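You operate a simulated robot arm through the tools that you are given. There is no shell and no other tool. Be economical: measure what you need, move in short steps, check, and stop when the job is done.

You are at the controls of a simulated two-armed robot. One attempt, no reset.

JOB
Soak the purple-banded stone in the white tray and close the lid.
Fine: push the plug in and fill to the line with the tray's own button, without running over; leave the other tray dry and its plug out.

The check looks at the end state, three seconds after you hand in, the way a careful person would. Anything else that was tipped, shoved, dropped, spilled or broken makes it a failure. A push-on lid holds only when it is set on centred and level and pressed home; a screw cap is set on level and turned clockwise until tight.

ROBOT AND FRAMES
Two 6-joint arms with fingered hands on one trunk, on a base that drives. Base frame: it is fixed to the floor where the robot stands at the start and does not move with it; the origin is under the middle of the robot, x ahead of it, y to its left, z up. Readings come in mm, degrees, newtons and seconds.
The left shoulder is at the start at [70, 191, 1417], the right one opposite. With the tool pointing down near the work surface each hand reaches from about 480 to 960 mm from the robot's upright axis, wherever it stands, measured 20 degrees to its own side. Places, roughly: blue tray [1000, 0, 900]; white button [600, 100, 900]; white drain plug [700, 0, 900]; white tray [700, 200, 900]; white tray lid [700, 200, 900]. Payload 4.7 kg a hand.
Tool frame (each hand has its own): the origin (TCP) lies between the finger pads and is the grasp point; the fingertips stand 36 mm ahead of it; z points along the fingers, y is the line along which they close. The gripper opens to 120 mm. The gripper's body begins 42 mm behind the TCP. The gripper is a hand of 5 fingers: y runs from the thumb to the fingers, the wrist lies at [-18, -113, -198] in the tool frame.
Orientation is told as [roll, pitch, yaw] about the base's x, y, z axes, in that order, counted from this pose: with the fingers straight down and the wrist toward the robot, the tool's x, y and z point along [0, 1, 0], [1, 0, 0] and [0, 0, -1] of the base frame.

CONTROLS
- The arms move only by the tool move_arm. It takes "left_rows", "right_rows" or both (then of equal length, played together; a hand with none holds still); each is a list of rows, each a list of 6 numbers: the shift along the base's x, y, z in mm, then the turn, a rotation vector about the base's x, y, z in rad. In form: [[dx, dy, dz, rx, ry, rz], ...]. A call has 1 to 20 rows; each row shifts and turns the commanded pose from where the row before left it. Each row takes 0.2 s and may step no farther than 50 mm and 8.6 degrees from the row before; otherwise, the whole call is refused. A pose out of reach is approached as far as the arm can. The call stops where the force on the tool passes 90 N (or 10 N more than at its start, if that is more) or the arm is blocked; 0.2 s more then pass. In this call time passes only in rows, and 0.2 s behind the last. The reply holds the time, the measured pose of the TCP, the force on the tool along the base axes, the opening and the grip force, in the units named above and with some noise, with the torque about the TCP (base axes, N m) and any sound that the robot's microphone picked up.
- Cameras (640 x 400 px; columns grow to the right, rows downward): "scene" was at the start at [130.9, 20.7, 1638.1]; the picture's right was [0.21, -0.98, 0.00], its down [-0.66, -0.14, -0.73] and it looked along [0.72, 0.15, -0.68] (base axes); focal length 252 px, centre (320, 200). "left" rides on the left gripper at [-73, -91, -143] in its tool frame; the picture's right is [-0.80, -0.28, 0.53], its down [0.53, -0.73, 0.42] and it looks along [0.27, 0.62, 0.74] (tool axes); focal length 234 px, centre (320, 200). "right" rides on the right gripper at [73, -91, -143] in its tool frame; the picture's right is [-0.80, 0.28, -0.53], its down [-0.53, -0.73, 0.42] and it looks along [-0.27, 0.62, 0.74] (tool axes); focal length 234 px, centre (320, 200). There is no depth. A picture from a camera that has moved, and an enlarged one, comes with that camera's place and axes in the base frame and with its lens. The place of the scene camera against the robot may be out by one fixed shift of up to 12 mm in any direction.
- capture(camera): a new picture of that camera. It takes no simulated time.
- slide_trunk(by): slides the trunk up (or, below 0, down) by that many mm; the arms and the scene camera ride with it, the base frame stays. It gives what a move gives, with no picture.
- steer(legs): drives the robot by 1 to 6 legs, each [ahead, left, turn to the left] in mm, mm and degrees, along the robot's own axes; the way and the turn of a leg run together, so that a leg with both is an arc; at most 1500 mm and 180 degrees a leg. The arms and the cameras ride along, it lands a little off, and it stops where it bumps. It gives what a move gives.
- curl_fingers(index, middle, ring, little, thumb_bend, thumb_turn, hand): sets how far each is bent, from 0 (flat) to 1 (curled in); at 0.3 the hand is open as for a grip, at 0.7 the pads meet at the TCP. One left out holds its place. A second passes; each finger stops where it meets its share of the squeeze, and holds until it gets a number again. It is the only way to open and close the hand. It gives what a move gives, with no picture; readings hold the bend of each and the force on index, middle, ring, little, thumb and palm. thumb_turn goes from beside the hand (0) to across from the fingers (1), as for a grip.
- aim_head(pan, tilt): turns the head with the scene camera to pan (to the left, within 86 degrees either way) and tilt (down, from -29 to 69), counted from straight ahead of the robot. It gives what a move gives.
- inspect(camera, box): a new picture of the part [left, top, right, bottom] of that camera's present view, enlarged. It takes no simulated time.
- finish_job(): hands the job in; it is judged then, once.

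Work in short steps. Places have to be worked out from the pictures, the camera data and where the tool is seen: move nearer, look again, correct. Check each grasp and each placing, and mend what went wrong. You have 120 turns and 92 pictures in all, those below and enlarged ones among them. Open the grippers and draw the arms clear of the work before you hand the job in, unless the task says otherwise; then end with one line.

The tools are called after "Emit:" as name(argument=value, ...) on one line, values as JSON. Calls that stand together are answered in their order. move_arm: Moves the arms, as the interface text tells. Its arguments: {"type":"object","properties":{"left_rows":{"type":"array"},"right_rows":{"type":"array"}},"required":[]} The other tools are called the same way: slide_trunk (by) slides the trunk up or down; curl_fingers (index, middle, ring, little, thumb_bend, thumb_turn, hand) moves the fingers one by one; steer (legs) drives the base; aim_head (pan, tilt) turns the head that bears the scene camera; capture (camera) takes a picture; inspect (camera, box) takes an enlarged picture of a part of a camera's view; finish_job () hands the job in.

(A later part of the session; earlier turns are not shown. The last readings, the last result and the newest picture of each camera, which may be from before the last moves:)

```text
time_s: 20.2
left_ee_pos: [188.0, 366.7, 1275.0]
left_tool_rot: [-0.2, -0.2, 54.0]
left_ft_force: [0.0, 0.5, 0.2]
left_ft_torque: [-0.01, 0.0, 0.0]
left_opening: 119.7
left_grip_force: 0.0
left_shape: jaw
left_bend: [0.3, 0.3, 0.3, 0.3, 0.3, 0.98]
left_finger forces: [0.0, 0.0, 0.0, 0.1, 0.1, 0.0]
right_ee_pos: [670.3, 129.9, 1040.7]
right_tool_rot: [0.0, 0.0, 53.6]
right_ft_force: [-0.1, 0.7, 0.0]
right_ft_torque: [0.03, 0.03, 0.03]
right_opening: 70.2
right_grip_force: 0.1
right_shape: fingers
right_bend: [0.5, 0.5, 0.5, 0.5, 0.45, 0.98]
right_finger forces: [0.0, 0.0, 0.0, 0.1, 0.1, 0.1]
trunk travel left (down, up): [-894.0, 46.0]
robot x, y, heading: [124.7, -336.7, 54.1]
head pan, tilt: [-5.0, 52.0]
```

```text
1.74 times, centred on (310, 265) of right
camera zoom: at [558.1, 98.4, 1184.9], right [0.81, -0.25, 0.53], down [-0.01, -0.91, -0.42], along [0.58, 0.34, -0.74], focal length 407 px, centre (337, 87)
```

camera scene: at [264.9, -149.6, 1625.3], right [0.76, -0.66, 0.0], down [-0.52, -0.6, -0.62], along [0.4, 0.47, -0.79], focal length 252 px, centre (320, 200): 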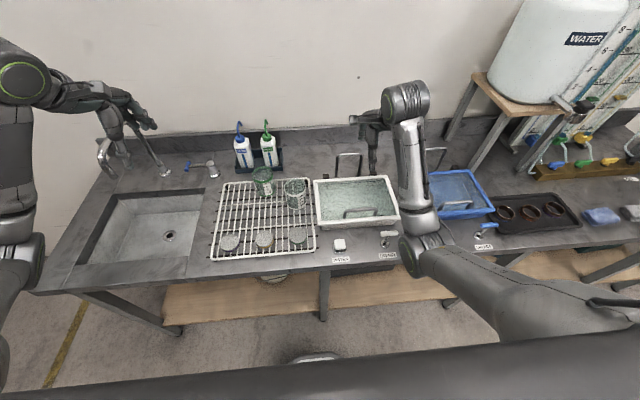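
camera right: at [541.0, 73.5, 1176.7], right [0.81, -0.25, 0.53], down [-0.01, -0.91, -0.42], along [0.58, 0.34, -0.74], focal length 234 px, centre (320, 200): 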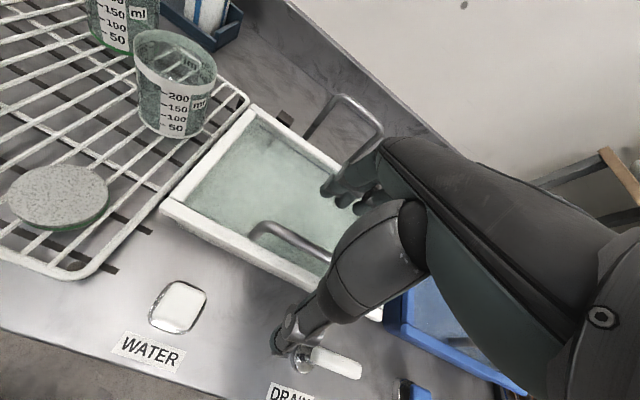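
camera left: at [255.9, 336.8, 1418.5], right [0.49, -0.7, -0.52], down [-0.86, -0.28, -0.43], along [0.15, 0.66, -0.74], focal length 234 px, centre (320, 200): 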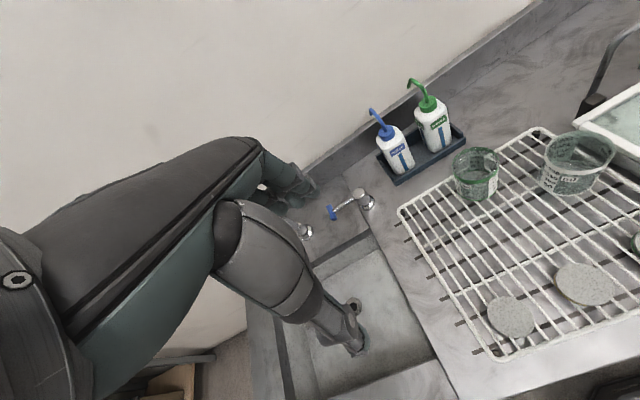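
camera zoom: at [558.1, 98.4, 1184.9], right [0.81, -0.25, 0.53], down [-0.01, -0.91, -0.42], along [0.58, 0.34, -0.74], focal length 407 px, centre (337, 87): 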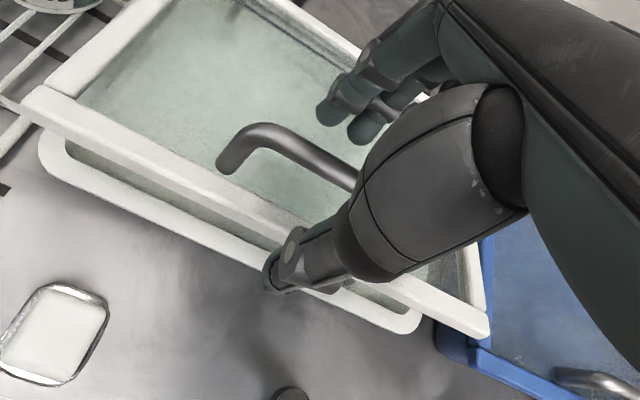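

Fingers straddle the bar. Lower 8 mm more and close firmly.

Emit:
move_arm(right_rows=[[0, 0, -8, 0, 0, 0]])

Emit:
curl_fingers(hand="right", index=0.72, middle=0.72, ring=0.72, little=0.72, thumb_bend=0.72)

Emit:
inspect(camera="right", box=[180, 150, 440, 380])

```text
time_s: 20.6
left_ee_pos: [189.5, 368.3, 1275.6]
left_tool_rot: [-0.2, -0.3, 54.0]
left_ft_force: [0.6, -0.2, -0.3]
left_ft_torque: [0.01, -0.02, -0.02]
left_opening: 119.6
left_grip_force: 0.0
left_shape: jaw
left_bend: [0.3, 0.3, 0.3, 0.3, 0.3, 0.98]
left_finger forces: [0.0, 0.0, 0.0, 0.1, 0.0, 0.0]
right_ee_pos: [670.2, 129.2, 1033.2]
right_tool_rot: [0.0, 0.0, 53.6]
right_ft_force: [-0.9, 0.1, 1.1]
right_ft_torque: [-0.01, -0.02, 0.02]
right_opening: 70.3
right_grip_force: 0.1
right_shape: fingers
right_bend: [0.5, 0.5, 0.5, 0.5, 0.45, 0.98]
right_finger forces: [0.0, 0.0, 0.0, 0.0, 0.0, 0.1]
trunk travel left (down, up): [-894.0, 46.0]
robot x, y, heading: [122.6, -336.5, 54.3]
head pan, tilt: [-5.0, 52.0]
```

```text
time_s: 21.6
left_ee_pos: [190.3, 369.2, 1273.2]
left_tool_rot: [-0.3, -0.1, 54.0]
left_ft_force: [0.6, -0.1, -0.4]
left_ft_torque: [0.01, 0.01, 0.02]
left_opening: 119.8
left_grip_force: 0.1
left_shape: jaw
left_bend: [0.3, 0.3, 0.3, 0.3, 0.3, 0.98]
left_finger forces: [0.1, 0.0, 0.0, 0.1, 0.1, 0.1]
right_ee_pos: [671.5, 130.9, 1030.8]
right_tool_rot: [0.0, 0.0, 53.7]
right_ft_force: [4.9, 6.3, -5.9]
right_ft_torque: [0.06, -0.03, 0.28]
right_opening: 1.2
right_grip_force: 8.2
right_shape: fingers
right_bend: [0.72, 0.71, 0.71, 0.72, 0.71, 0.97]
right_finger forces: [3.0, 2.6, 5.1, 3.9, 2.8, 0.0]
trunk travel left (down, up): [-894.0, 46.0]
robot x, y, heading: [125.5, -337.5, 54.1]
head pan, tilt: [-5.0, 52.0]
```

```text
1.74 times, centred on (310, 265) of right
camera zoom: at [559.3, 99.9, 1176.0], right [0.81, -0.25, 0.52], down [-0.01, -0.91, -0.42], along [0.58, 0.34, -0.74], focal length 407 px, centre (337, 87)
```

zoom: 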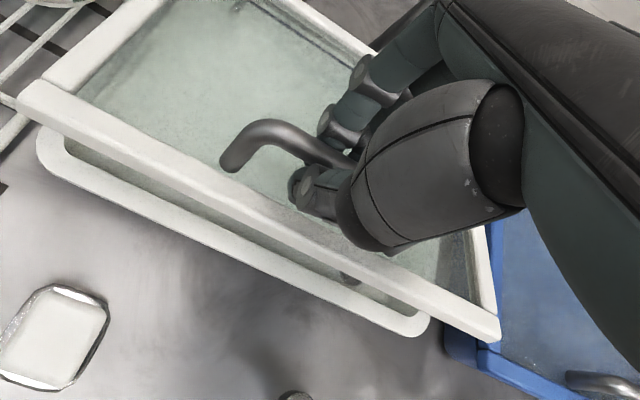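

Fingers closed fully around the bar (caged above the pads). Lift along the arc.

Emit:
move_arm(right_rows=[[3.2, 4.5, 10, 0, 0, 0], [3.2, 4.5, 10, 0, 0, 0], [4, 5.6, 9.2, 0, 0, 0], [4, 5.6, 9.2, 0, 0, 0]])

Emit:
inspect(camera="right", box=[180, 150, 440, 380])

```text
time_s: 22.6
left_ee_pos: [191.0, 368.5, 1272.8]
left_tool_rot: [-0.1, -0.1, 53.9]
left_ft_force: [-1.0, -0.3, 0.4]
left_ft_torque: [0.0, 0.02, 0.01]
left_opening: 119.7
left_grip_force: 0.1
left_shape: jaw
left_bend: [0.3, 0.3, 0.3, 0.3, 0.3, 0.98]
left_finger forces: [0.1, 0.1, 0.1, 0.0, 0.0, 0.0]
right_ee_pos: [685.1, 153.3, 1070.6]
right_tool_rot: [-0.1, 0.1, 53.5]
right_ft_force: [2.7, 3.8, -7.4]
right_ft_torque: [0.06, 0.11, 0.3]
right_opening: 1.0
right_grip_force: 8.7
right_shape: fingers
right_bend: [0.72, 0.71, 0.71, 0.72, 0.71, 0.97]
right_finger forces: [2.7, 2.6, 5.1, 4.4, 2.6, 0.1]
trunk travel left (down, up): [-894.0, 46.0]
robot x, y, heading: [123.1, -338.5, 54.3]
head pan, tilt: [-5.0, 52.0]
```

```text
1.74 times, centred on (310, 265) of right
camera zoom: at [574.5, 120.7, 1214.9], right [0.81, -0.25, 0.52], down [-0.01, -0.91, -0.42], along [0.58, 0.34, -0.74], focal length 407 px, centre (337, 87)
```

zoom: 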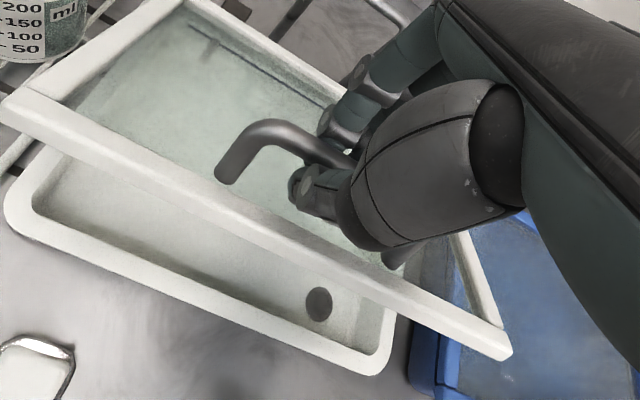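

Lid is following well, drain hole visible. Continue the arc.

Emit:
move_arm(right_rows=[[4.7, 6.5, 8.1, 0, 0, 0], [4.7, 6.5, 8.1, 0, 0, 0], [5.3, 7.4, 6.9, 0, 0, 0], [5.3, 7.4, 6.9, 0, 0, 0]])

Emit:
inspect(camera="right", box=[180, 150, 440, 380])

```text
time_s: 23.6
left_ee_pos: [189.4, 368.1, 1274.2]
left_tool_rot: [-0.2, -0.1, 53.9]
left_ft_force: [-0.3, -0.6, 0.0]
left_ft_torque: [0.02, 0.01, -0.01]
left_opening: 120.1
left_grip_force: 0.1
left_shape: jaw
left_bend: [0.3, 0.3, 0.3, 0.3, 0.3, 0.98]
left_finger forces: [0.0, 0.0, 0.1, 0.1, 0.0, 0.0]
right_ee_pos: [706.6, 178.7, 1102.0]
right_tool_rot: [0.0, 0.1, 53.6]
right_ft_force: [0.8, 1.3, -7.1]
right_ft_torque: [0.1, 0.13, 0.19]
right_opening: 0.6
right_grip_force: 6.7
right_shape: fingers
right_bend: [0.72, 0.72, 0.71, 0.72, 0.71, 0.97]
right_finger forces: [0.1, 1.7, 4.4, 3.3, 3.4, 0.1]
trunk travel left (down, up): [-894.0, 46.0]
robot x, y, heading: [121.0, -337.3, 54.0]
head pan, tilt: [-5.0, 52.0]
```

```text
1.74 times, centred on (310, 265) of right
camera zoom: at [594.1, 147.8, 1245.2], right [0.81, -0.25, 0.52], down [-0.01, -0.91, -0.42], along [0.58, 0.34, -0.74], focal length 407 px, centre (337, 87)
```

zoom: 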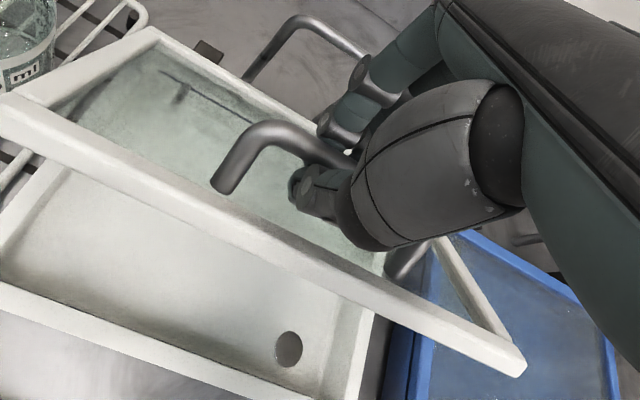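

Continue further.

Emit:
move_arm(right_rows=[[5.8, 8.1, 5.6, 0, 0, 0], [5.8, 8.1, 5.6, 0, 0, 0], [6.2, 8.7, 4.1, 0, 0, 0], [6.2, 8.7, 4.1, 0, 0, 0]])

Emit:
inspect(camera="right", box=[180, 150, 440, 380])

Emit:
inspect(camera="scene", box=[310, 90, 430, 210])

```text
time_s: 24.6
left_ee_pos: [189.3, 368.4, 1272.7]
left_tool_rot: [-0.2, -0.2, 53.9]
left_ft_force: [-0.3, -0.2, 0.2]
left_ft_torque: [-0.05, 0.01, -0.01]
left_opening: 119.6
left_grip_force: 0.0
left_shape: jaw
left_bend: [0.3, 0.3, 0.3, 0.3, 0.3, 0.98]
left_finger forces: [0.0, 0.1, 0.0, 0.0, 0.0, 0.1]
right_ee_pos: [731.1, 211.8, 1123.0]
right_tool_rot: [0.0, -0.1, 53.7]
right_ft_force: [-1.5, -2.1, -1.5]
right_ft_torque: [0.04, 0.08, 0.16]
right_opening: 0.7
right_grip_force: 4.8
right_shape: fingers
right_bend: [0.72, 0.72, 0.71, 0.72, 0.71, 0.97]
right_finger forces: [0.0, 0.2, 2.2, 1.8, 4.6, 0.1]
trunk travel left (down, up): [-894.0, 46.0]
robot x, y, heading: [122.4, -340.9, 54.1]
head pan, tilt: [-5.0, 52.0]
```

```text
1.74 times, centred on (310, 265) of right
camera zoom: at [618.0, 180.9, 1266.3], right [0.81, -0.25, 0.53], down [-0.01, -0.91, -0.43], along [0.58, 0.34, -0.74], focal length 407 px, centre (337, 87)
```

zoom: 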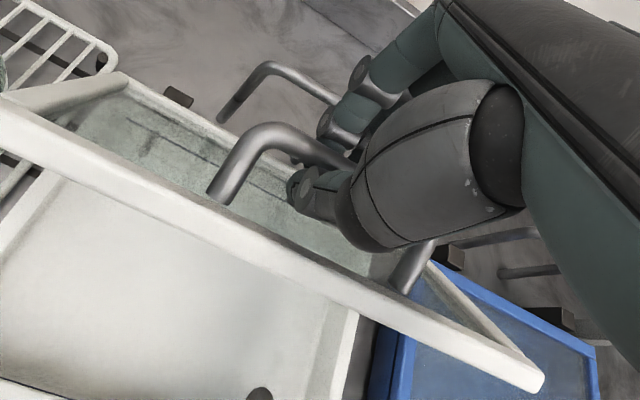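

```text
3.33 times, centred on (370, 150) of scene
camera zoom: at [202.3, -236.2, 1625.3], right [0.76, -0.65, 0.0], down [-0.52, -0.6, -0.62], along [0.4, 0.47, -0.79], focal length 838 px, centre (153, 367)
```

zoom: 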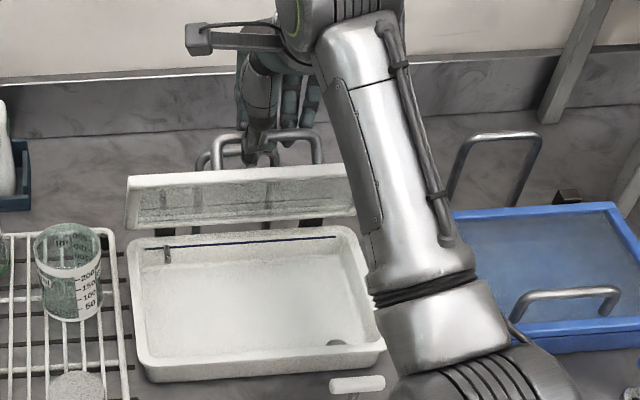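

Lid at roughly 65°; the fill line is visible inside the tray's back wall. Continue.

Emit:
move_arm(right_rows=[[6.5, 9, 2.6, 0, 0, 0], [6.5, 9, 2.6, 0, 0, 0], [6.7, 9.2, 1, 0, 0, 0], [6.7, 9.2, 1, 0, 0, 0]])

Emit:
inspect(camera="right", box=[180, 150, 440, 380])

Emit:
inspect(camera="scene", box=[310, 90, 430, 210])

```text
time_s: 25.6
left_ee_pos: [188.7, 366.9, 1274.1]
left_tool_rot: [-0.2, -0.2, 54.0]
left_ft_force: [0.4, 0.7, 0.2]
left_ft_torque: [0.01, -0.05, 0.01]
left_opening: 119.7
left_grip_force: 0.0
left_shape: jaw
left_bend: [0.3, 0.3, 0.3, 0.3, 0.3, 0.98]
left_finger forces: [0.0, 0.0, 0.0, 0.0, 0.1, 0.0]
right_ee_pos: [755.2, 247.6, 1127.8]
right_tool_rot: [-0.1, 0.0, 53.6]
right_ft_force: [-2.0, -2.3, 2.2]
right_ft_torque: [-0.05, 0.02, 0.09]
right_opening: 1.0
right_grip_force: 2.5
right_shape: fingers
right_bend: [0.72, 0.72, 0.72, 0.72, 0.71, 0.97]
right_finger forces: [0.0, 0.0, 0.0, 0.9, 4.1, 0.1]
trunk travel left (down, up): [-894.0, 46.0]
robot x, y, heading: [122.2, -336.3, 54.1]
head pan, tilt: [-5.0, 52.0]
```

```text
1.74 times, centred on (310, 265) of right
camera zoom: at [643.7, 217.0, 1272.9], right [0.81, -0.25, 0.53], down [-0.01, -0.91, -0.42], along [0.58, 0.34, -0.74], focal length 407 px, centre (337, 87)
```

zoom: 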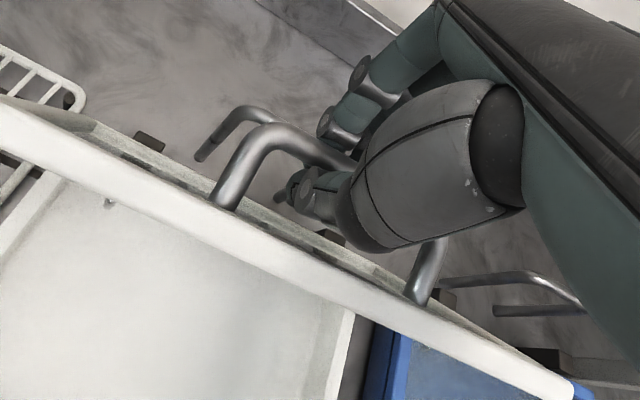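

```text
3.33 times, centred on (370, 150) of scene
camera zoom: at [201.5, -236.6, 1625.3], right [0.76, -0.65, 0.0], down [-0.52, -0.6, -0.62], along [0.4, 0.47, -0.79], focal length 838 px, centre (153, 367)
```

zoom: 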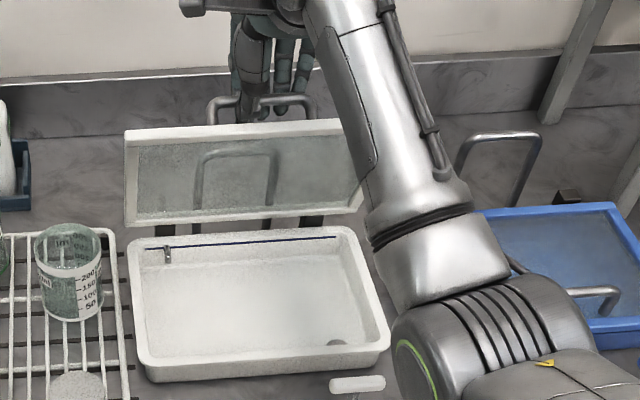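

Nearly upright. Two more 8° steps towards the rest bar.

Emit:
move_arm(right_rows=[[6.7, 9.2, -0.6, 0, 0, 0], [6.7, 9.2, -0.6, 0, 0, 0], [6.6, 9.1, -2.2, 0, 0, 0], [6.6, 9.1, -2.2, 0, 0, 0]])

Emit:
inspect(camera="right", box=[180, 150, 440, 380])

Emit:
inspect(camera="scene", box=[310, 90, 430, 210])

```text
time_s: 26.6
left_ee_pos: [188.9, 368.0, 1274.2]
left_tool_rot: [-0.2, -0.3, 54.0]
left_ft_force: [0.1, 0.6, -1.0]
left_ft_torque: [-0.01, -0.03, -0.02]
left_opening: 119.8
left_grip_force: 0.0
left_shape: jaw
left_bend: [0.3, 0.3, 0.3, 0.3, 0.3, 0.98]
left_finger forces: [0.0, 0.0, 0.0, 0.0, 0.0, 0.1]
right_ee_pos: [781.9, 285.4, 1123.9]
right_tool_rot: [0.1, 0.0, 53.6]
right_ft_force: [-1.7, -1.3, -0.1]
right_ft_torque: [-0.01, 0.05, 0.05]
right_opening: 0.0
right_grip_force: 1.1
right_shape: fingers
right_bend: [0.72, 0.72, 0.72, 0.72, 0.71, 0.97]
right_finger forces: [0.0, 0.0, 0.0, 0.0, 1.9, 0.0]
trunk travel left (down, up): [-894.0, 46.0]
robot x, y, heading: [125.3, -340.8, 54.1]
head pan, tilt: [-5.0, 52.0]
```

```text
1.74 times, centred on (310, 265) of right
camera zoom: at [670.3, 253.5, 1267.3], right [0.81, -0.25, 0.53], down [-0.01, -0.91, -0.42], along [0.58, 0.34, -0.74], focal length 407 px, centre (337, 87)
```

zoom: 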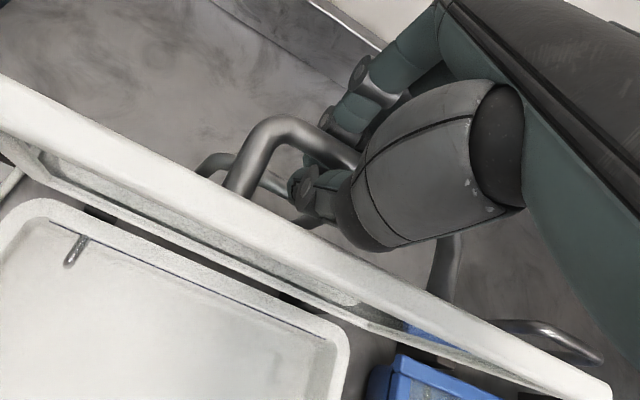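

```text
3.33 times, centred on (370, 150) of scene
camera zoom: at [201.8, -236.5, 1625.3], right [0.76, -0.65, 0.0], down [-0.52, -0.6, -0.62], along [0.4, 0.47, -0.79], focal length 838 px, centre (153, 367)
```

zoom: 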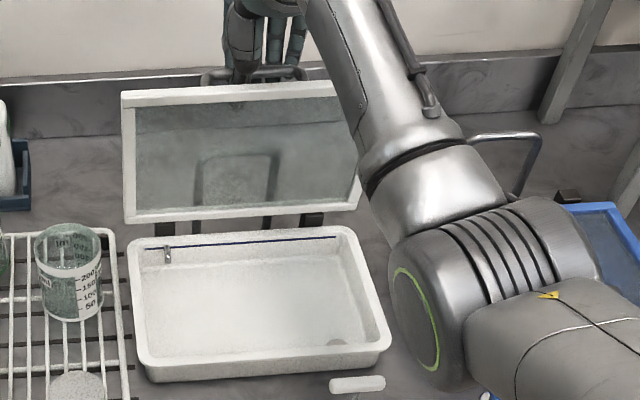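

Lid is past vertical and friction-held. Release: open fingers wide on the far side, thumb slightly (it's in the handle window), then raise.

Emit:
curl_fingers(hand="right", index=0.35, middle=0.35, ring=0.35, little=0.35, thumb_bend=0.63)

Emit:
inspect(camera="right", box=[180, 150, 440, 380])

```text
time_s: 27.6
left_ee_pos: [188.4, 366.6, 1273.9]
left_tool_rot: [-0.2, -0.1, 54.1]
left_ft_force: [0.2, -0.3, 0.0]
left_ft_torque: [0.02, 0.01, -0.02]
left_opening: 119.5
left_grip_force: 0.1
left_shape: jaw
left_bend: [0.3, 0.3, 0.3, 0.3, 0.3, 0.98]
left_finger forces: [0.0, 0.0, 0.0, 0.1, 0.1, 0.0]
right_ee_pos: [782.4, 285.0, 1123.1]
right_tool_rot: [0.0, 0.0, 53.6]
right_ft_force: [0.0, 0.1, 1.3]
right_ft_torque: [0.01, 0.01, 0.02]
right_opening: 66.0
right_grip_force: 0.1
right_shape: fingers
right_bend: [0.35, 0.35, 0.35, 0.35, 0.63, 0.97]
right_finger forces: [0.1, 0.1, 0.0, 0.0, 0.0, 0.0]
trunk travel left (down, up): [-894.0, 46.0]
robot x, y, heading: [123.4, -338.9, 54.1]
head pan, tilt: [-5.0, 52.0]
```

```text
1.74 times, centred on (310, 265) of right
camera zoom: at [670.6, 253.4, 1267.2], right [0.81, -0.25, 0.53], down [-0.01, -0.91, -0.42], along [0.58, 0.34, -0.74], focal length 407 px, centre (337, 87)
```

zoom: 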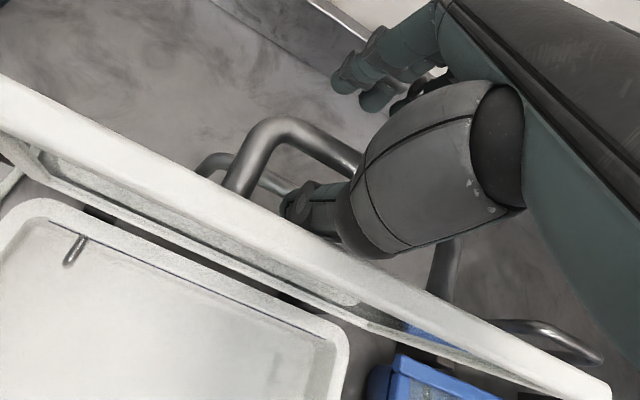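

No contact. Raising out of the window.

Emit:
move_arm(right_rows=[[0, 0, 10, 0, 0, 0], [0, 0, 15, 0, 0, 0], [0, 0, 20, 0, 0, 0], [0, 0, 25, 0, 0, 0]])

Emit:
inspect(camera="scene", box=[310, 70, 430, 230])

```text
time_s: 28.6
left_ee_pos: [188.5, 367.8, 1273.7]
left_tool_rot: [-0.2, -0.1, 54.0]
left_ft_force: [0.0, 0.1, -0.5]
left_ft_torque: [-0.01, -0.03, 0.03]
left_opening: 119.9
left_grip_force: 0.1
left_shape: jaw
left_bend: [0.3, 0.3, 0.3, 0.3, 0.3, 0.98]
left_finger forces: [0.0, 0.0, 0.0, 0.0, 0.0, 0.1]
right_ee_pos: [781.7, 283.4, 1192.3]
right_tool_rot: [0.0, 0.0, 53.6]
right_ft_force: [0.2, -0.1, -0.4]
right_ft_torque: [-0.01, 0.0, -0.02]
right_opening: 66.3
right_grip_force: 0.0
right_shape: fingers
right_bend: [0.35, 0.35, 0.35, 0.35, 0.63, 0.97]
right_finger forces: [0.0, 0.0, 0.1, 0.1, 0.0, 0.1]
trunk travel left (down, up): [-894.0, 46.0]
robot x, y, heading: [124.7, -339.7, 53.9]
head pan, tilt: [-5.0, 52.0]
```

```text
2.50 times, centred on (370, 150) of scene
camera zoom: at [201.5, -236.9, 1625.3], right [0.76, -0.65, 0.0], down [-0.52, -0.6, -0.62], along [0.4, 0.47, -0.79], focal length 629 px, centre (195, 325)
```

zoom: 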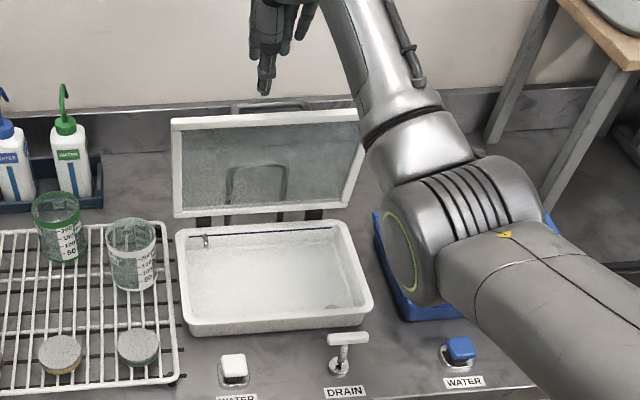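

Lid stays open. Now raise and bring the right hand back over the white DRAIN T-handle (estimate [670, 8], top z≈960).

Emit:
move_arm(right_rows=[[0, 0, 40, 0, 0, 0], [-16, -39, 0, 0, 0, 0], [-16, -39, 0, 0, 0, 0], [-16, -39, 0, 0, 0, 0], [-16, -39, 0, 0, 0, 0], [-16, -39, -20, 0, 0, 0], [-16, -39, -20, 0, 0, 0], [-16, -39, -20, 0, 0, 0]])

Emit:
curl_fingers(hand="right", index=0.72, middle=0.72, ring=0.72, little=0.72, thumb_bend=0.72)

Emit:
capture(camera="right")

Emit:
inspect(camera="scene", box=[310, 120, 430, 240])

```text
time_s: 30.4
left_ee_pos: [188.6, 366.2, 1275.6]
left_tool_rot: [-0.2, -0.3, 54.0]
left_ft_force: [-0.3, -0.8, 0.4]
left_ft_torque: [0.03, 0.02, 0.01]
left_opening: 119.5
left_grip_force: 0.0
left_shape: jaw
left_bend: [0.3, 0.3, 0.3, 0.3, 0.3, 0.98]
left_finger forces: [0.0, 0.0, 0.0, 0.1, 0.1, 0.0]
right_ee_pos: [684.9, 22.6, 1153.4]
right_tool_rot: [0.2, -0.3, 53.7]
right_ft_force: [0.7, -0.3, -0.1]
right_ft_torque: [0.04, -0.01, -0.01]
right_opening: 66.6
right_grip_force: 0.1
right_shape: fingers
right_bend: [0.35, 0.35, 0.35, 0.35, 0.63, 0.97]
right_finger forces: [0.0, 0.0, 0.0, 0.1, 0.1, 0.0]
right hand out of reach, approached as far as the arm can: row 6, 7, 8
trunk travel left (down, up): [-894.0, 46.0]
robot x, y, heading: [124.2, -339.5, 54.0]
head pan, tilt: [-5.0, 52.0]
```

```text
time_s: 31.4
left_ee_pos: [188.0, 368.6, 1273.6]
left_tool_rot: [-0.3, -0.2, 54.0]
left_ft_force: [0.7, -0.2, 0.4]
left_ft_torque: [0.0, -0.01, 0.0]
left_opening: 119.7
left_grip_force: 0.0
left_shape: jaw
left_bend: [0.3, 0.3, 0.3, 0.3, 0.3, 0.98]
left_finger forces: [0.0, 0.1, 0.0, 0.0, 0.1, 0.0]
right_ee_pos: [686.6, 23.5, 1153.0]
right_tool_rot: [0.1, -0.3, 53.7]
right_ft_force: [0.2, 0.5, -0.2]
right_ft_torque: [0.01, -0.01, 0.01]
right_opening: 0.0
right_grip_force: 0.0
right_shape: fingers
right_bend: [0.71, 0.72, 0.72, 0.72, 0.72, 0.97]
right_finger forces: [0.1, 0.1, 0.0, 0.0, 0.1, 0.1]
trunk travel left (down, up): [-894.0, 46.0]
robot x, y, heading: [123.8, -339.0, 54.0]
head pan, tilt: [-5.0, 52.0]
```

```text
48 pictures are left
camera right: at [574.1, -7.8, 1297.1], right [0.81, -0.25, 0.52], down [-0.01, -0.9, -0.43], along [0.58, 0.35, -0.74], focal length 234 px, centre (320, 200)
```

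right: 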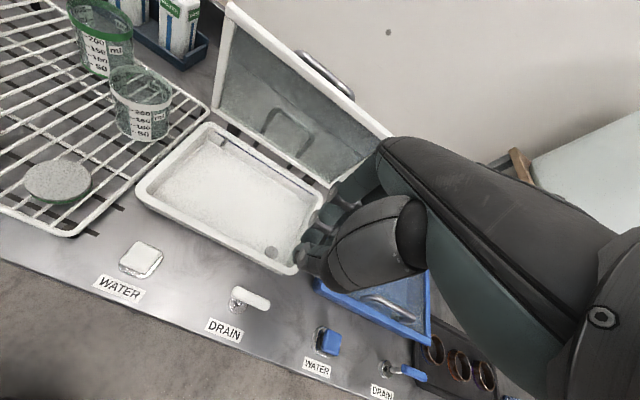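

```text
3.33 times, centred on (370, 180) of scene
camera zoom: at [202.0, -236.5, 1625.3], right [0.76, -0.65, 0.0], down [-0.52, -0.6, -0.62], along [0.4, 0.47, -0.79], focal length 838 px, centre (153, 267)
```

zoom: 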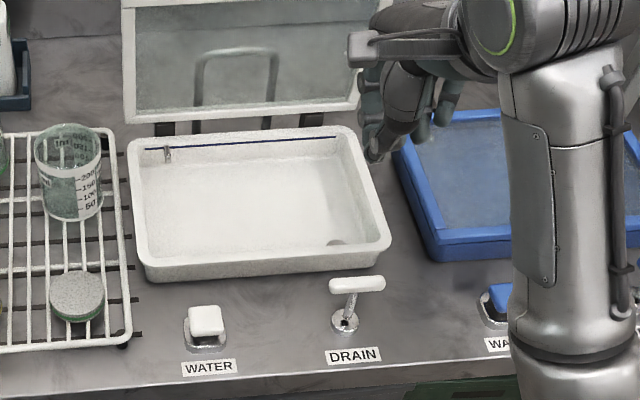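

The right hand is at its near limit here, so back off 70 mm more for the plug and button work.

Emit:
steer(legs=[[-70, 0, 0]])

Emit:
capture(camera="right")

```text
time_s: 32.4
left_ee_pos: [153.3, 315.8, 1272.3]
left_tool_rot: [-0.2, 0.1, 53.9]
left_ft_force: [0.4, 0.0, -0.1]
left_ft_torque: [-0.01, 0.03, 0.01]
left_opening: 119.9
left_grip_force: 0.0
left_shape: jaw
left_bend: [0.3, 0.3, 0.3, 0.3, 0.3, 0.98]
left_finger forces: [0.1, 0.0, 0.0, 0.0, 0.0, 0.1]
right_ee_pos: [650.3, -29.1, 1151.0]
right_tool_rot: [0.1, 0.0, 53.5]
right_ft_force: [0.5, 1.3, 0.3]
right_ft_torque: [0.0, 0.04, -0.01]
right_opening: 0.0
right_grip_force: 0.1
right_shape: fingers
right_bend: [0.71, 0.72, 0.72, 0.72, 0.72, 0.97]
right_finger forces: [0.0, 0.0, 0.0, 0.1, 0.1, 0.0]
trunk travel left (down, up): [-894.0, 46.0]
robot x, y, heading: [87.4, -398.1, 54.0]
head pan, tilt: [-5.0, 52.0]
```

```text
46 pictures are left
camera right: at [538.3, -59.0, 1294.6], right [0.81, -0.25, 0.52], down [-0.01, -0.91, -0.43], along [0.58, 0.34, -0.74], focal length 234 px, centre (320, 200)
```

right: 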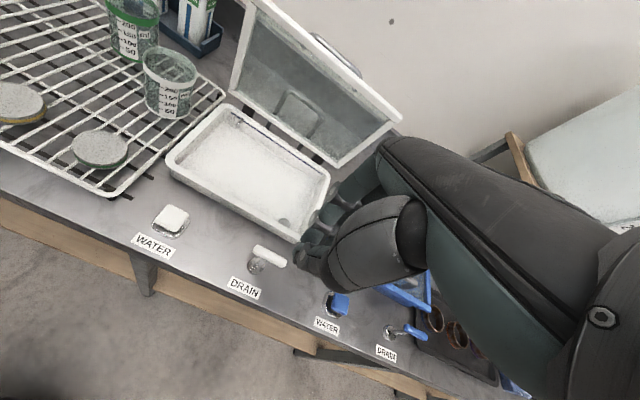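

Triangulating two right-camera views: T-handle top ≈ [686, 6, 950], white button top ≈ [561, 89, 918]. Move fingertips over the T-handle.

Emit:
move_arm(right_rows=[[12, 12, -30, 0, 0, 0], [12, 12, -40, 0, 0, 0], [12, 11, -40, 0, 0, 0], [0, 0, -35, 0, 0, 0]])

Emit:
inspect(camera="right", box=[180, 150, 440, 380])

Emit:
inspect(camera="scene", box=[310, 100, 430, 220])

```text
time_s: 33.4
left_ee_pos: [152.1, 312.4, 1274.6]
left_tool_rot: [-0.2, -0.1, 53.9]
left_ft_force: [1.5, 0.4, -0.4]
left_ft_torque: [0.01, 0.0, 0.03]
left_opening: 119.6
left_grip_force: 0.2
left_shape: jaw
left_bend: [0.3, 0.3, 0.3, 0.3, 0.3, 0.98]
left_finger forces: [0.1, 0.0, 0.0, 0.1, 0.0, 0.0]
right_ee_pos: [683.7, 2.9, 1007.4]
right_tool_rot: [0.1, -0.2, 53.5]
right_ft_force: [-0.4, 0.1, -0.6]
right_ft_torque: [-0.02, 0.04, 0.01]
right_opening: 0.0
right_grip_force: 0.1
right_shape: fingers
right_bend: [0.71, 0.72, 0.72, 0.72, 0.72, 0.97]
right_finger forces: [0.0, 0.1, 0.0, 0.1, 0.0, 0.0]
trunk travel left (down, up): [-894.0, 46.0]
robot x, y, heading: [86.5, -397.9, 54.0]
head pan, tilt: [-5.0, 52.0]
```

```text
1.74 times, centred on (310, 265) of right
camera zoom: at [571.9, -30.0, 1150.9], right [0.81, -0.25, 0.52], down [-0.01, -0.9, -0.43], along [0.58, 0.34, -0.74], focal length 407 px, centre (337, 87)
```

zoom: 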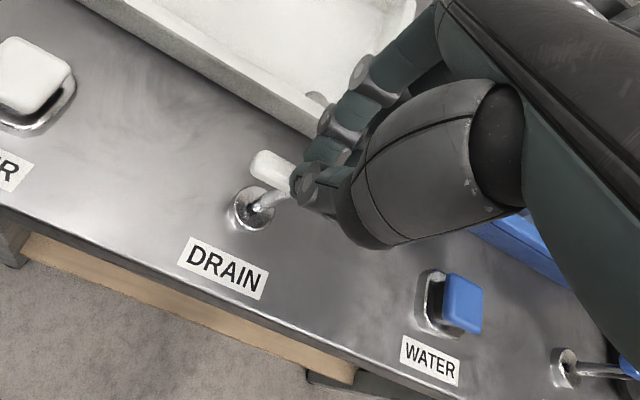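

```text
3.33 times, centred on (370, 160) of scene
camera zoom: at [163.2, -291.0, 1625.3], right [0.75, -0.66, 0.0], down [-0.52, -0.6, -0.61], along [0.4, 0.46, -0.79], focal length 838 px, centre (153, 333)
```

zoom: 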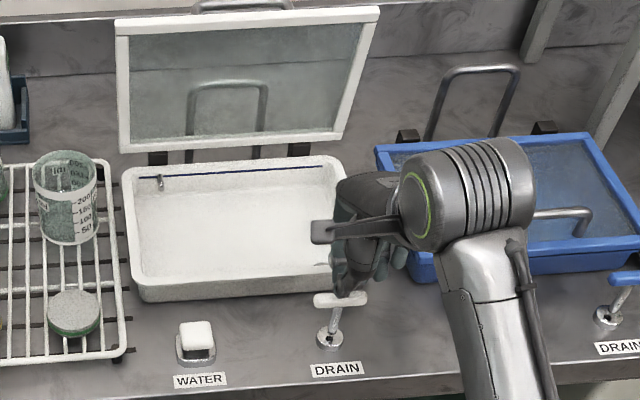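

Fingertips sit over the T-handle (within a few mm). Press down stepwise, watching force.

Emit:
move_arm(right_rows=[[0, 0, -8, 0, 0, 0], [0, 0, -8, 0, 0, 0], [0, 0, -6, 0, 0, 0]])

```text
time_s: 34.2
left_ee_pos: [151.4, 312.7, 1274.5]
left_tool_rot: [-0.2, -0.3, 53.8]
left_ft_force: [0.3, 0.2, 0.1]
left_ft_torque: [-0.01, 0.02, 0.0]
left_opening: 119.6
left_grip_force: 0.0
left_shape: jaw
left_bend: [0.3, 0.3, 0.3, 0.3, 0.3, 0.98]
left_finger forces: [0.0, 0.0, 0.0, 0.1, 0.0, 0.0]
right_ee_pos: [682.2, 2.6, 985.3]
right_tool_rot: [0.2, -0.2, 53.5]
right_ft_force: [-0.6, 0.0, 0.5]
right_ft_torque: [0.0, -0.02, 0.03]
right_opening: 0.1
right_grip_force: 0.0
right_shape: fingers
right_bend: [0.72, 0.72, 0.72, 0.72, 0.72, 0.97]
right_finger forces: [0.0, 0.0, 0.0, 0.1, 0.0, 0.0]
trunk travel left (down, up): [-894.0, 46.0]
robot x, y, heading: [88.2, -394.7, 54.0]
head pan, tilt: [-5.0, 52.0]
```

Emit:
move_arm(right_rows=[[0, 0, -5, 0, 0, 0], [0, 0, -5, 0, 0, 0], [0, 0, -5, 0, 0, 0]])

Emit:
inspect(camera="right", box=[180, 150, 440, 380])

```text
time_s: 35.0
left_ee_pos: [151.4, 312.0, 1274.9]
left_tool_rot: [-0.2, -0.2, 53.9]
left_ft_force: [-0.1, 0.1, 0.5]
left_ft_torque: [0.01, -0.02, -0.01]
left_opening: 119.5
left_grip_force: 0.2
left_shape: jaw
left_bend: [0.3, 0.3, 0.3, 0.3, 0.3, 0.98]
left_finger forces: [0.0, 0.0, 0.0, 0.1, 0.0, 0.0]
right_ee_pos: [682.2, 3.6, 971.2]
right_tool_rot: [0.1, -0.2, 53.5]
right_ft_force: [0.4, 0.3, 0.3]
right_ft_torque: [-0.01, 0.0, -0.01]
right_opening: 0.1
right_grip_force: 0.1
right_shape: fingers
right_bend: [0.72, 0.72, 0.72, 0.72, 0.72, 0.97]
right_finger forces: [0.0, 0.1, 0.0, 0.0, 0.0, 0.1]
trunk travel left (down, up): [-894.0, 46.0]
robot x, y, heading: [84.1, -387.2, 53.8]
head pan, tilt: [-5.0, 52.0]
```

```text
1.74 times, centred on (310, 265) of right
camera zoom: at [571.0, -28.9, 1114.9], right [0.81, -0.26, 0.53], down [-0.01, -0.9, -0.43], along [0.58, 0.34, -0.74], focal length 407 px, centre (337, 87)
```

zoom: 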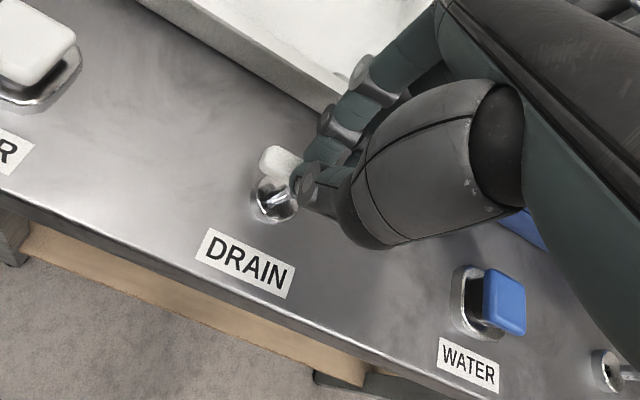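

No notable force yet, though the T looks nearer its base. Continue pressing in small steps until it bottoms.

Emit:
move_arm(right_rows=[[0, 0, -5, 0, 0, 0], [0, 0, -5, 0, 0, 0], [0, 0, -5, 0, 0, 0]])

Emit:
inspect(camera="scene", box=[330, 130, 410, 220])

```text
time_s: 35.8
left_ee_pos: [147.6, 309.6, 1277.1]
left_tool_rot: [-0.3, -0.4, 53.8]
left_ft_force: [-0.4, -0.3, 0.1]
left_ft_torque: [-0.01, -0.02, -0.04]
left_opening: 119.7
left_grip_force: 0.1
left_shape: jaw
left_bend: [0.3, 0.3, 0.3, 0.3, 0.3, 0.98]
left_finger forces: [0.0, 0.0, 0.0, 0.0, 0.0, 0.0]
right_ee_pos: [684.2, 5.3, 965.2]
right_tool_rot: [-0.1, -1.3, 53.6]
right_ft_force: [14.9, 2.9, 46.8]
right_ft_torque: [0.62, -0.17, -0.17]
right_opening: 0.1
right_grip_force: 26.6
right_shape: fingers
right_bend: [0.73, 0.72, 0.72, 0.72, 0.71, 0.97]
right_finger forces: [46.3, 0.0, 0.0, 0.0, 5.9, 0.1]
trunk travel left (down, up): [-894.0, 46.0]
robot x, y, heading: [86.0, -389.6, 53.9]
head pan, tilt: [-5.0, 52.0]
```

```text
4.44 times, centred on (370, 175) of scene
camera zoom: at [158.8, -295.3, 1626.5], right [0.75, -0.66, 0.0], down [-0.52, -0.59, -0.62], along [0.41, 0.47, -0.79], focal length 1118 px, centre (98, 311)
```

zoom: 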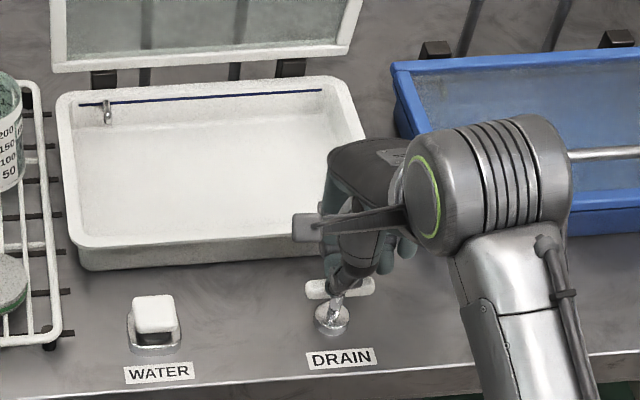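

Now 47 N on the index finger: the T has gone down some. Keep pressing to see if it goes further.

Emit:
move_arm(right_rows=[[0, 0, -3, 0, 0, 0], [0, 0, -3, 0, 0, 0], [0, 0, -3, 0, 0, 0]])

Emit:
inspect(camera="scene", box=[330, 130, 410, 220])

```text
time_s: 36.6
left_ee_pos: [146.1, 306.9, 1279.4]
left_tool_rot: [-0.3, -0.6, 53.8]
left_ft_force: [0.4, 0.5, 0.4]
left_ft_torque: [0.05, -0.02, 0.0]
left_opening: 119.5
left_grip_force: 0.0
left_shape: jaw
left_bend: [0.3, 0.3, 0.3, 0.3, 0.3, 0.98]
left_finger forces: [0.1, 0.0, 0.1, 0.1, 0.1, 0.1]
right_ee_pos: [682.9, 7.5, 962.0]
right_tool_rot: [0.0, -2.2, 53.7]
right_ft_force: [16.4, -3.2, 72.7]
right_ft_torque: [0.38, 0.04, -0.13]
right_opening: 0.0
right_grip_force: 41.7
right_shape: fingers
right_bend: [0.73, 0.72, 0.72, 0.72, 0.72, 0.98]
right_finger forces: [58.6, 0.1, 0.1, 0.0, 24.9, 0.1]
trunk travel left (down, up): [-894.0, 46.0]
robot x, y, heading: [82.1, -395.9, 54.0]
head pan, tilt: [-5.0, 52.0]
```

```text
4.44 times, centred on (370, 175) of scene
camera zoom: at [155.8, -299.1, 1626.6], right [0.75, -0.66, 0.0], down [-0.51, -0.59, -0.62], along [0.41, 0.47, -0.78], focal length 1118 px, centre (98, 311)
```

zoom: 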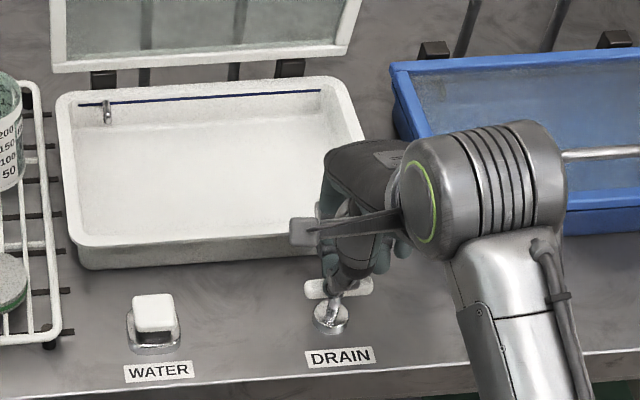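

Stiff at 73 N with almost no travel: bottomed. Lift off and compare with the blue T-handle (out).

Emit:
move_arm(right_rows=[[0, 0, 10, 0, 0, 0], [0, 0, 30, 0, 0, 0], [0, 0, 45, 0, 0, 0], [0, 0, 45, 0, 0, 0]])

Emit:
inspect(camera="right", box=[140, 180, 440, 400])

Emit:
inspect(camera="scene", box=[310, 130, 450, 230])

```text
time_s: 37.6
left_ee_pos: [150.5, 313.5, 1273.7]
left_tool_rot: [-0.2, -0.1, 53.9]
left_ft_force: [0.2, -0.2, -0.3]
left_ft_torque: [0.02, 0.01, 0.0]
left_opening: 119.8
left_grip_force: 0.0
left_shape: jaw
left_bend: [0.3, 0.3, 0.3, 0.3, 0.3, 0.98]
left_finger forces: [0.0, 0.1, 0.0, 0.0, 0.1, 0.1]
right_ee_pos: [683.5, 4.1, 1072.5]
right_tool_rot: [0.1, -0.1, 53.5]
right_ft_force: [0.1, -1.0, -0.2]
right_ft_torque: [-0.01, -0.02, 0.0]
right_opening: 0.2
right_grip_force: 0.0
right_shape: fingers
right_bend: [0.72, 0.72, 0.72, 0.72, 0.71, 0.97]
right_finger forces: [0.0, 0.0, 0.0, 0.1, 0.0, 0.0]
trunk travel left (down, up): [-894.0, 46.0]
robot x, y, heading: [85.0, -392.1, 54.0]
head pan, tilt: [-5.0, 52.0]
```

```text
1.82 times, centred on (290, 290) of right
camera zoom: at [570.8, -28.4, 1217.4], right [0.81, -0.25, 0.52], down [-0.01, -0.9, -0.43], along [0.58, 0.34, -0.74], focal length 426 px, centre (374, 36)
```

zoom: 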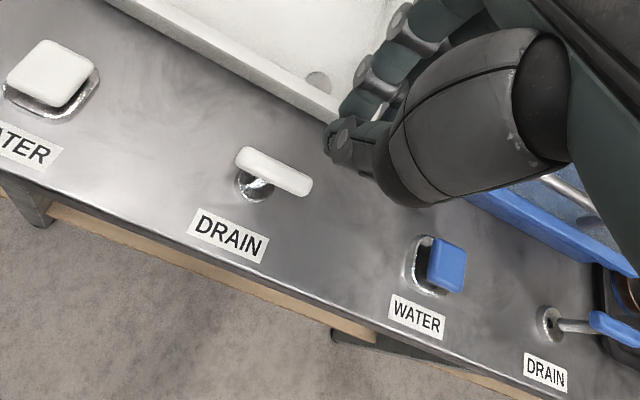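

```text
4.00 times, centred on (380, 180) of scene
camera zoom: at [162.6, -291.1, 1625.0], right [0.75, -0.66, 0.0], down [-0.52, -0.6, -0.62], along [0.4, 0.46, -0.79], focal length 1006 px, centre (80, 280)
```

zoom: 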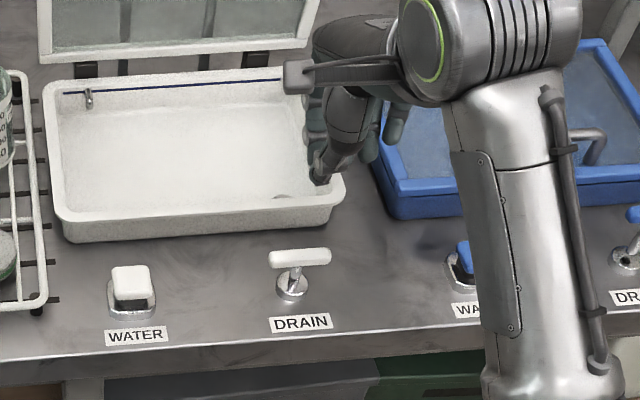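

The white T is clearly lower than before (about 926 vs 948) and bottomed firmly: plug in. Next, the stone: move the left hand above it (about [300, 318]).

Emit:
move_arm(left_rows=[[40, 1, -40, 0, 0, 0], [40, 1, -30, 0, 0, 0], [40, 1, -30, 0, 0, 0], [29, 2, -40, 0, 0, 0], [0, 0, -40, 0, 0, 0]])

Emit:
capture(camera="left")

Emit:
inspect(camera="scene", box=[210, 120, 330, 240])

```text
refused: row 1 steps farther than a row can; nothing moved
```

```text
38 pictures are left
camera left: at [154.0, 195.3, 1418.1], right [0.49, -0.7, -0.52], down [-0.86, -0.28, -0.43], along [0.15, 0.66, -0.74], focal length 234 px, centre (320, 200)
```

left: 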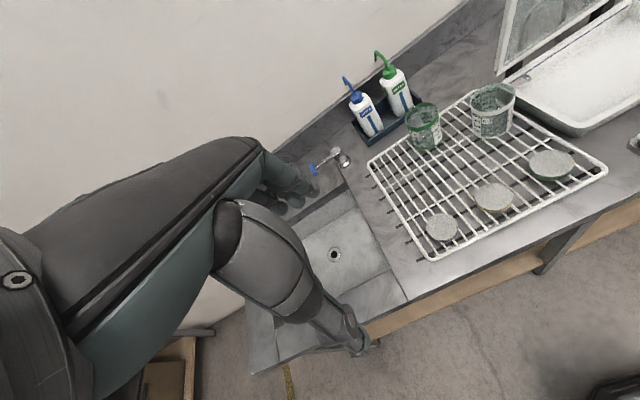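

```text
3.33 times, centred on (270, 180) of scene
camera zoom: at [162.6, -291.1, 1625.0], right [0.75, -0.66, 0.0], down [-0.52, -0.6, -0.62], along [0.4, 0.46, -0.79], focal length 838 px, centre (487, 267)
```

zoom: 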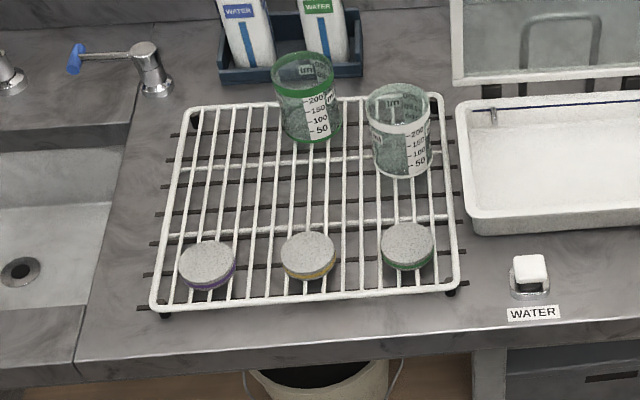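

The step was too long; same move in smaller rows. Stone from two left views: ≈ [298, 319, 930].

Emit:
move_arm(left_rows=[[35, 1, -30, 0, 0, 0], [35, 1, -30, 0, 0, 0], [35, 1, -30, 0, 0, 0], [35, 1, -30, 0, 0, 0], [7, 2, -40, 0, 0, 0], [0, 0, -40, 0, 0, 0]])

Emit:
capture(camera="left")

```text
time_s: 39.0
left_ee_pos: [298.9, 322.4, 1074.7]
left_tool_rot: [-0.2, -0.2, 53.8]
left_ft_force: [0.1, 0.5, 0.5]
left_ft_torque: [0.03, -0.03, 0.01]
left_opening: 119.6
left_grip_force: 0.0
left_shape: jaw
left_bend: [0.3, 0.3, 0.3, 0.3, 0.3, 0.98]
left_finger forces: [0.0, 0.1, 0.0, 0.0, 0.1, 0.1]
right_ee_pos: [682.9, 3.7, 1074.7]
right_tool_rot: [0.1, -0.3, 53.4]
right_ft_force: [0.6, 0.3, -0.6]
right_ft_torque: [-0.01, 0.02, 0.01]
right_opening: 0.2
right_grip_force: 0.0
right_shape: fingers
right_bend: [0.72, 0.72, 0.72, 0.72, 0.71, 0.97]
right_finger forces: [0.0, 0.0, 0.0, 0.1, 0.0, 0.0]
trunk travel left (down, up): [-894.0, 46.0]
robot x, y, heading: [85.6, -391.9, 53.8]
head pan, tilt: [-5.0, 52.0]
```

```text
36 pictures are left
camera left: at [301.8, 202.5, 1218.9], right [0.49, -0.7, -0.52], down [-0.86, -0.28, -0.43], along [0.16, 0.66, -0.74], focal length 234 px, centre (320, 200)
```

left: 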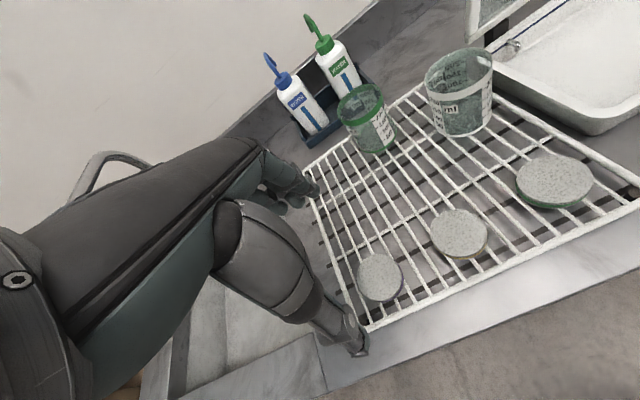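

Stone now appears at ≈ [300, 314], ~55 mm across. Align and descend to 1000.

Emit:
move_arm(left_rows=[[1, -7, -25, 0, 0, 0], [0, 0, -25, 0, 0, 0], [0, 0, -25, 0, 0, 0]])

Emit:
inspect(camera="left", box=[180, 120, 460, 380])

Emit:
inspect(camera="scene", box=[190, 110, 310, 230])

```text
time_s: 39.8
left_ee_pos: [300.6, 311.6, 1000.0]
left_tool_rot: [-0.2, -0.2, 54.0]
left_ft_force: [-0.3, 0.4, 0.0]
left_ft_torque: [0.0, 0.0, 0.02]
left_opening: 119.8
left_grip_force: 0.0
left_shape: jaw
left_bend: [0.3, 0.3, 0.3, 0.3, 0.3, 0.98]
left_finger forces: [0.1, 0.0, 0.0, 0.0, 0.1, 0.0]
right_ee_pos: [684.2, 4.3, 1074.0]
right_tool_rot: [0.1, -0.2, 53.5]
right_ft_force: [-0.1, 0.6, -0.1]
right_ft_torque: [0.0, 0.01, 0.03]
right_opening: 0.0
right_grip_force: 0.0
right_shape: fingers
right_bend: [0.72, 0.72, 0.72, 0.72, 0.71, 0.97]
right_finger forces: [0.0, 0.0, 0.1, 0.0, 0.0, 0.0]
trunk travel left (down, up): [-894.0, 46.0]
robot x, y, heading: [80.8, -388.4, 53.6]
head pan, tilt: [-5.0, 52.0]
```

```text
1.54 times, centred on (320, 250) of left
camera zoom: at [302.7, 193.7, 1143.9], right [0.49, -0.7, -0.52], down [-0.86, -0.28, -0.43], along [0.15, 0.66, -0.74], focal length 360 px, centre (320, 123)
```

zoom: 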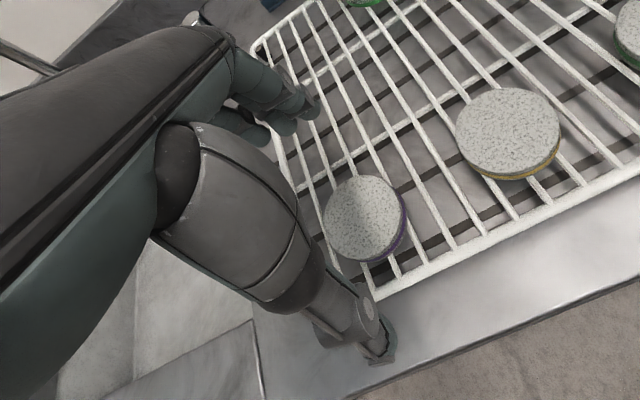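

```text
3.33 times, centred on (250, 170) of scene
camera zoom: at [163.0, -291.3, 1625.3], right [0.75, -0.66, 0.0], down [-0.52, -0.59, -0.62], along [0.4, 0.46, -0.79], focal length 838 px, centre (553, 300)
```

zoom: 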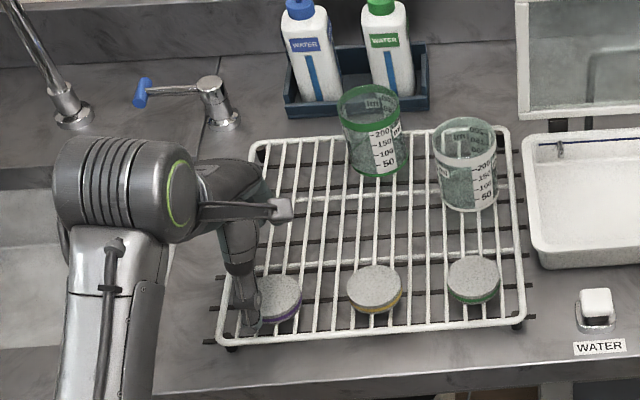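

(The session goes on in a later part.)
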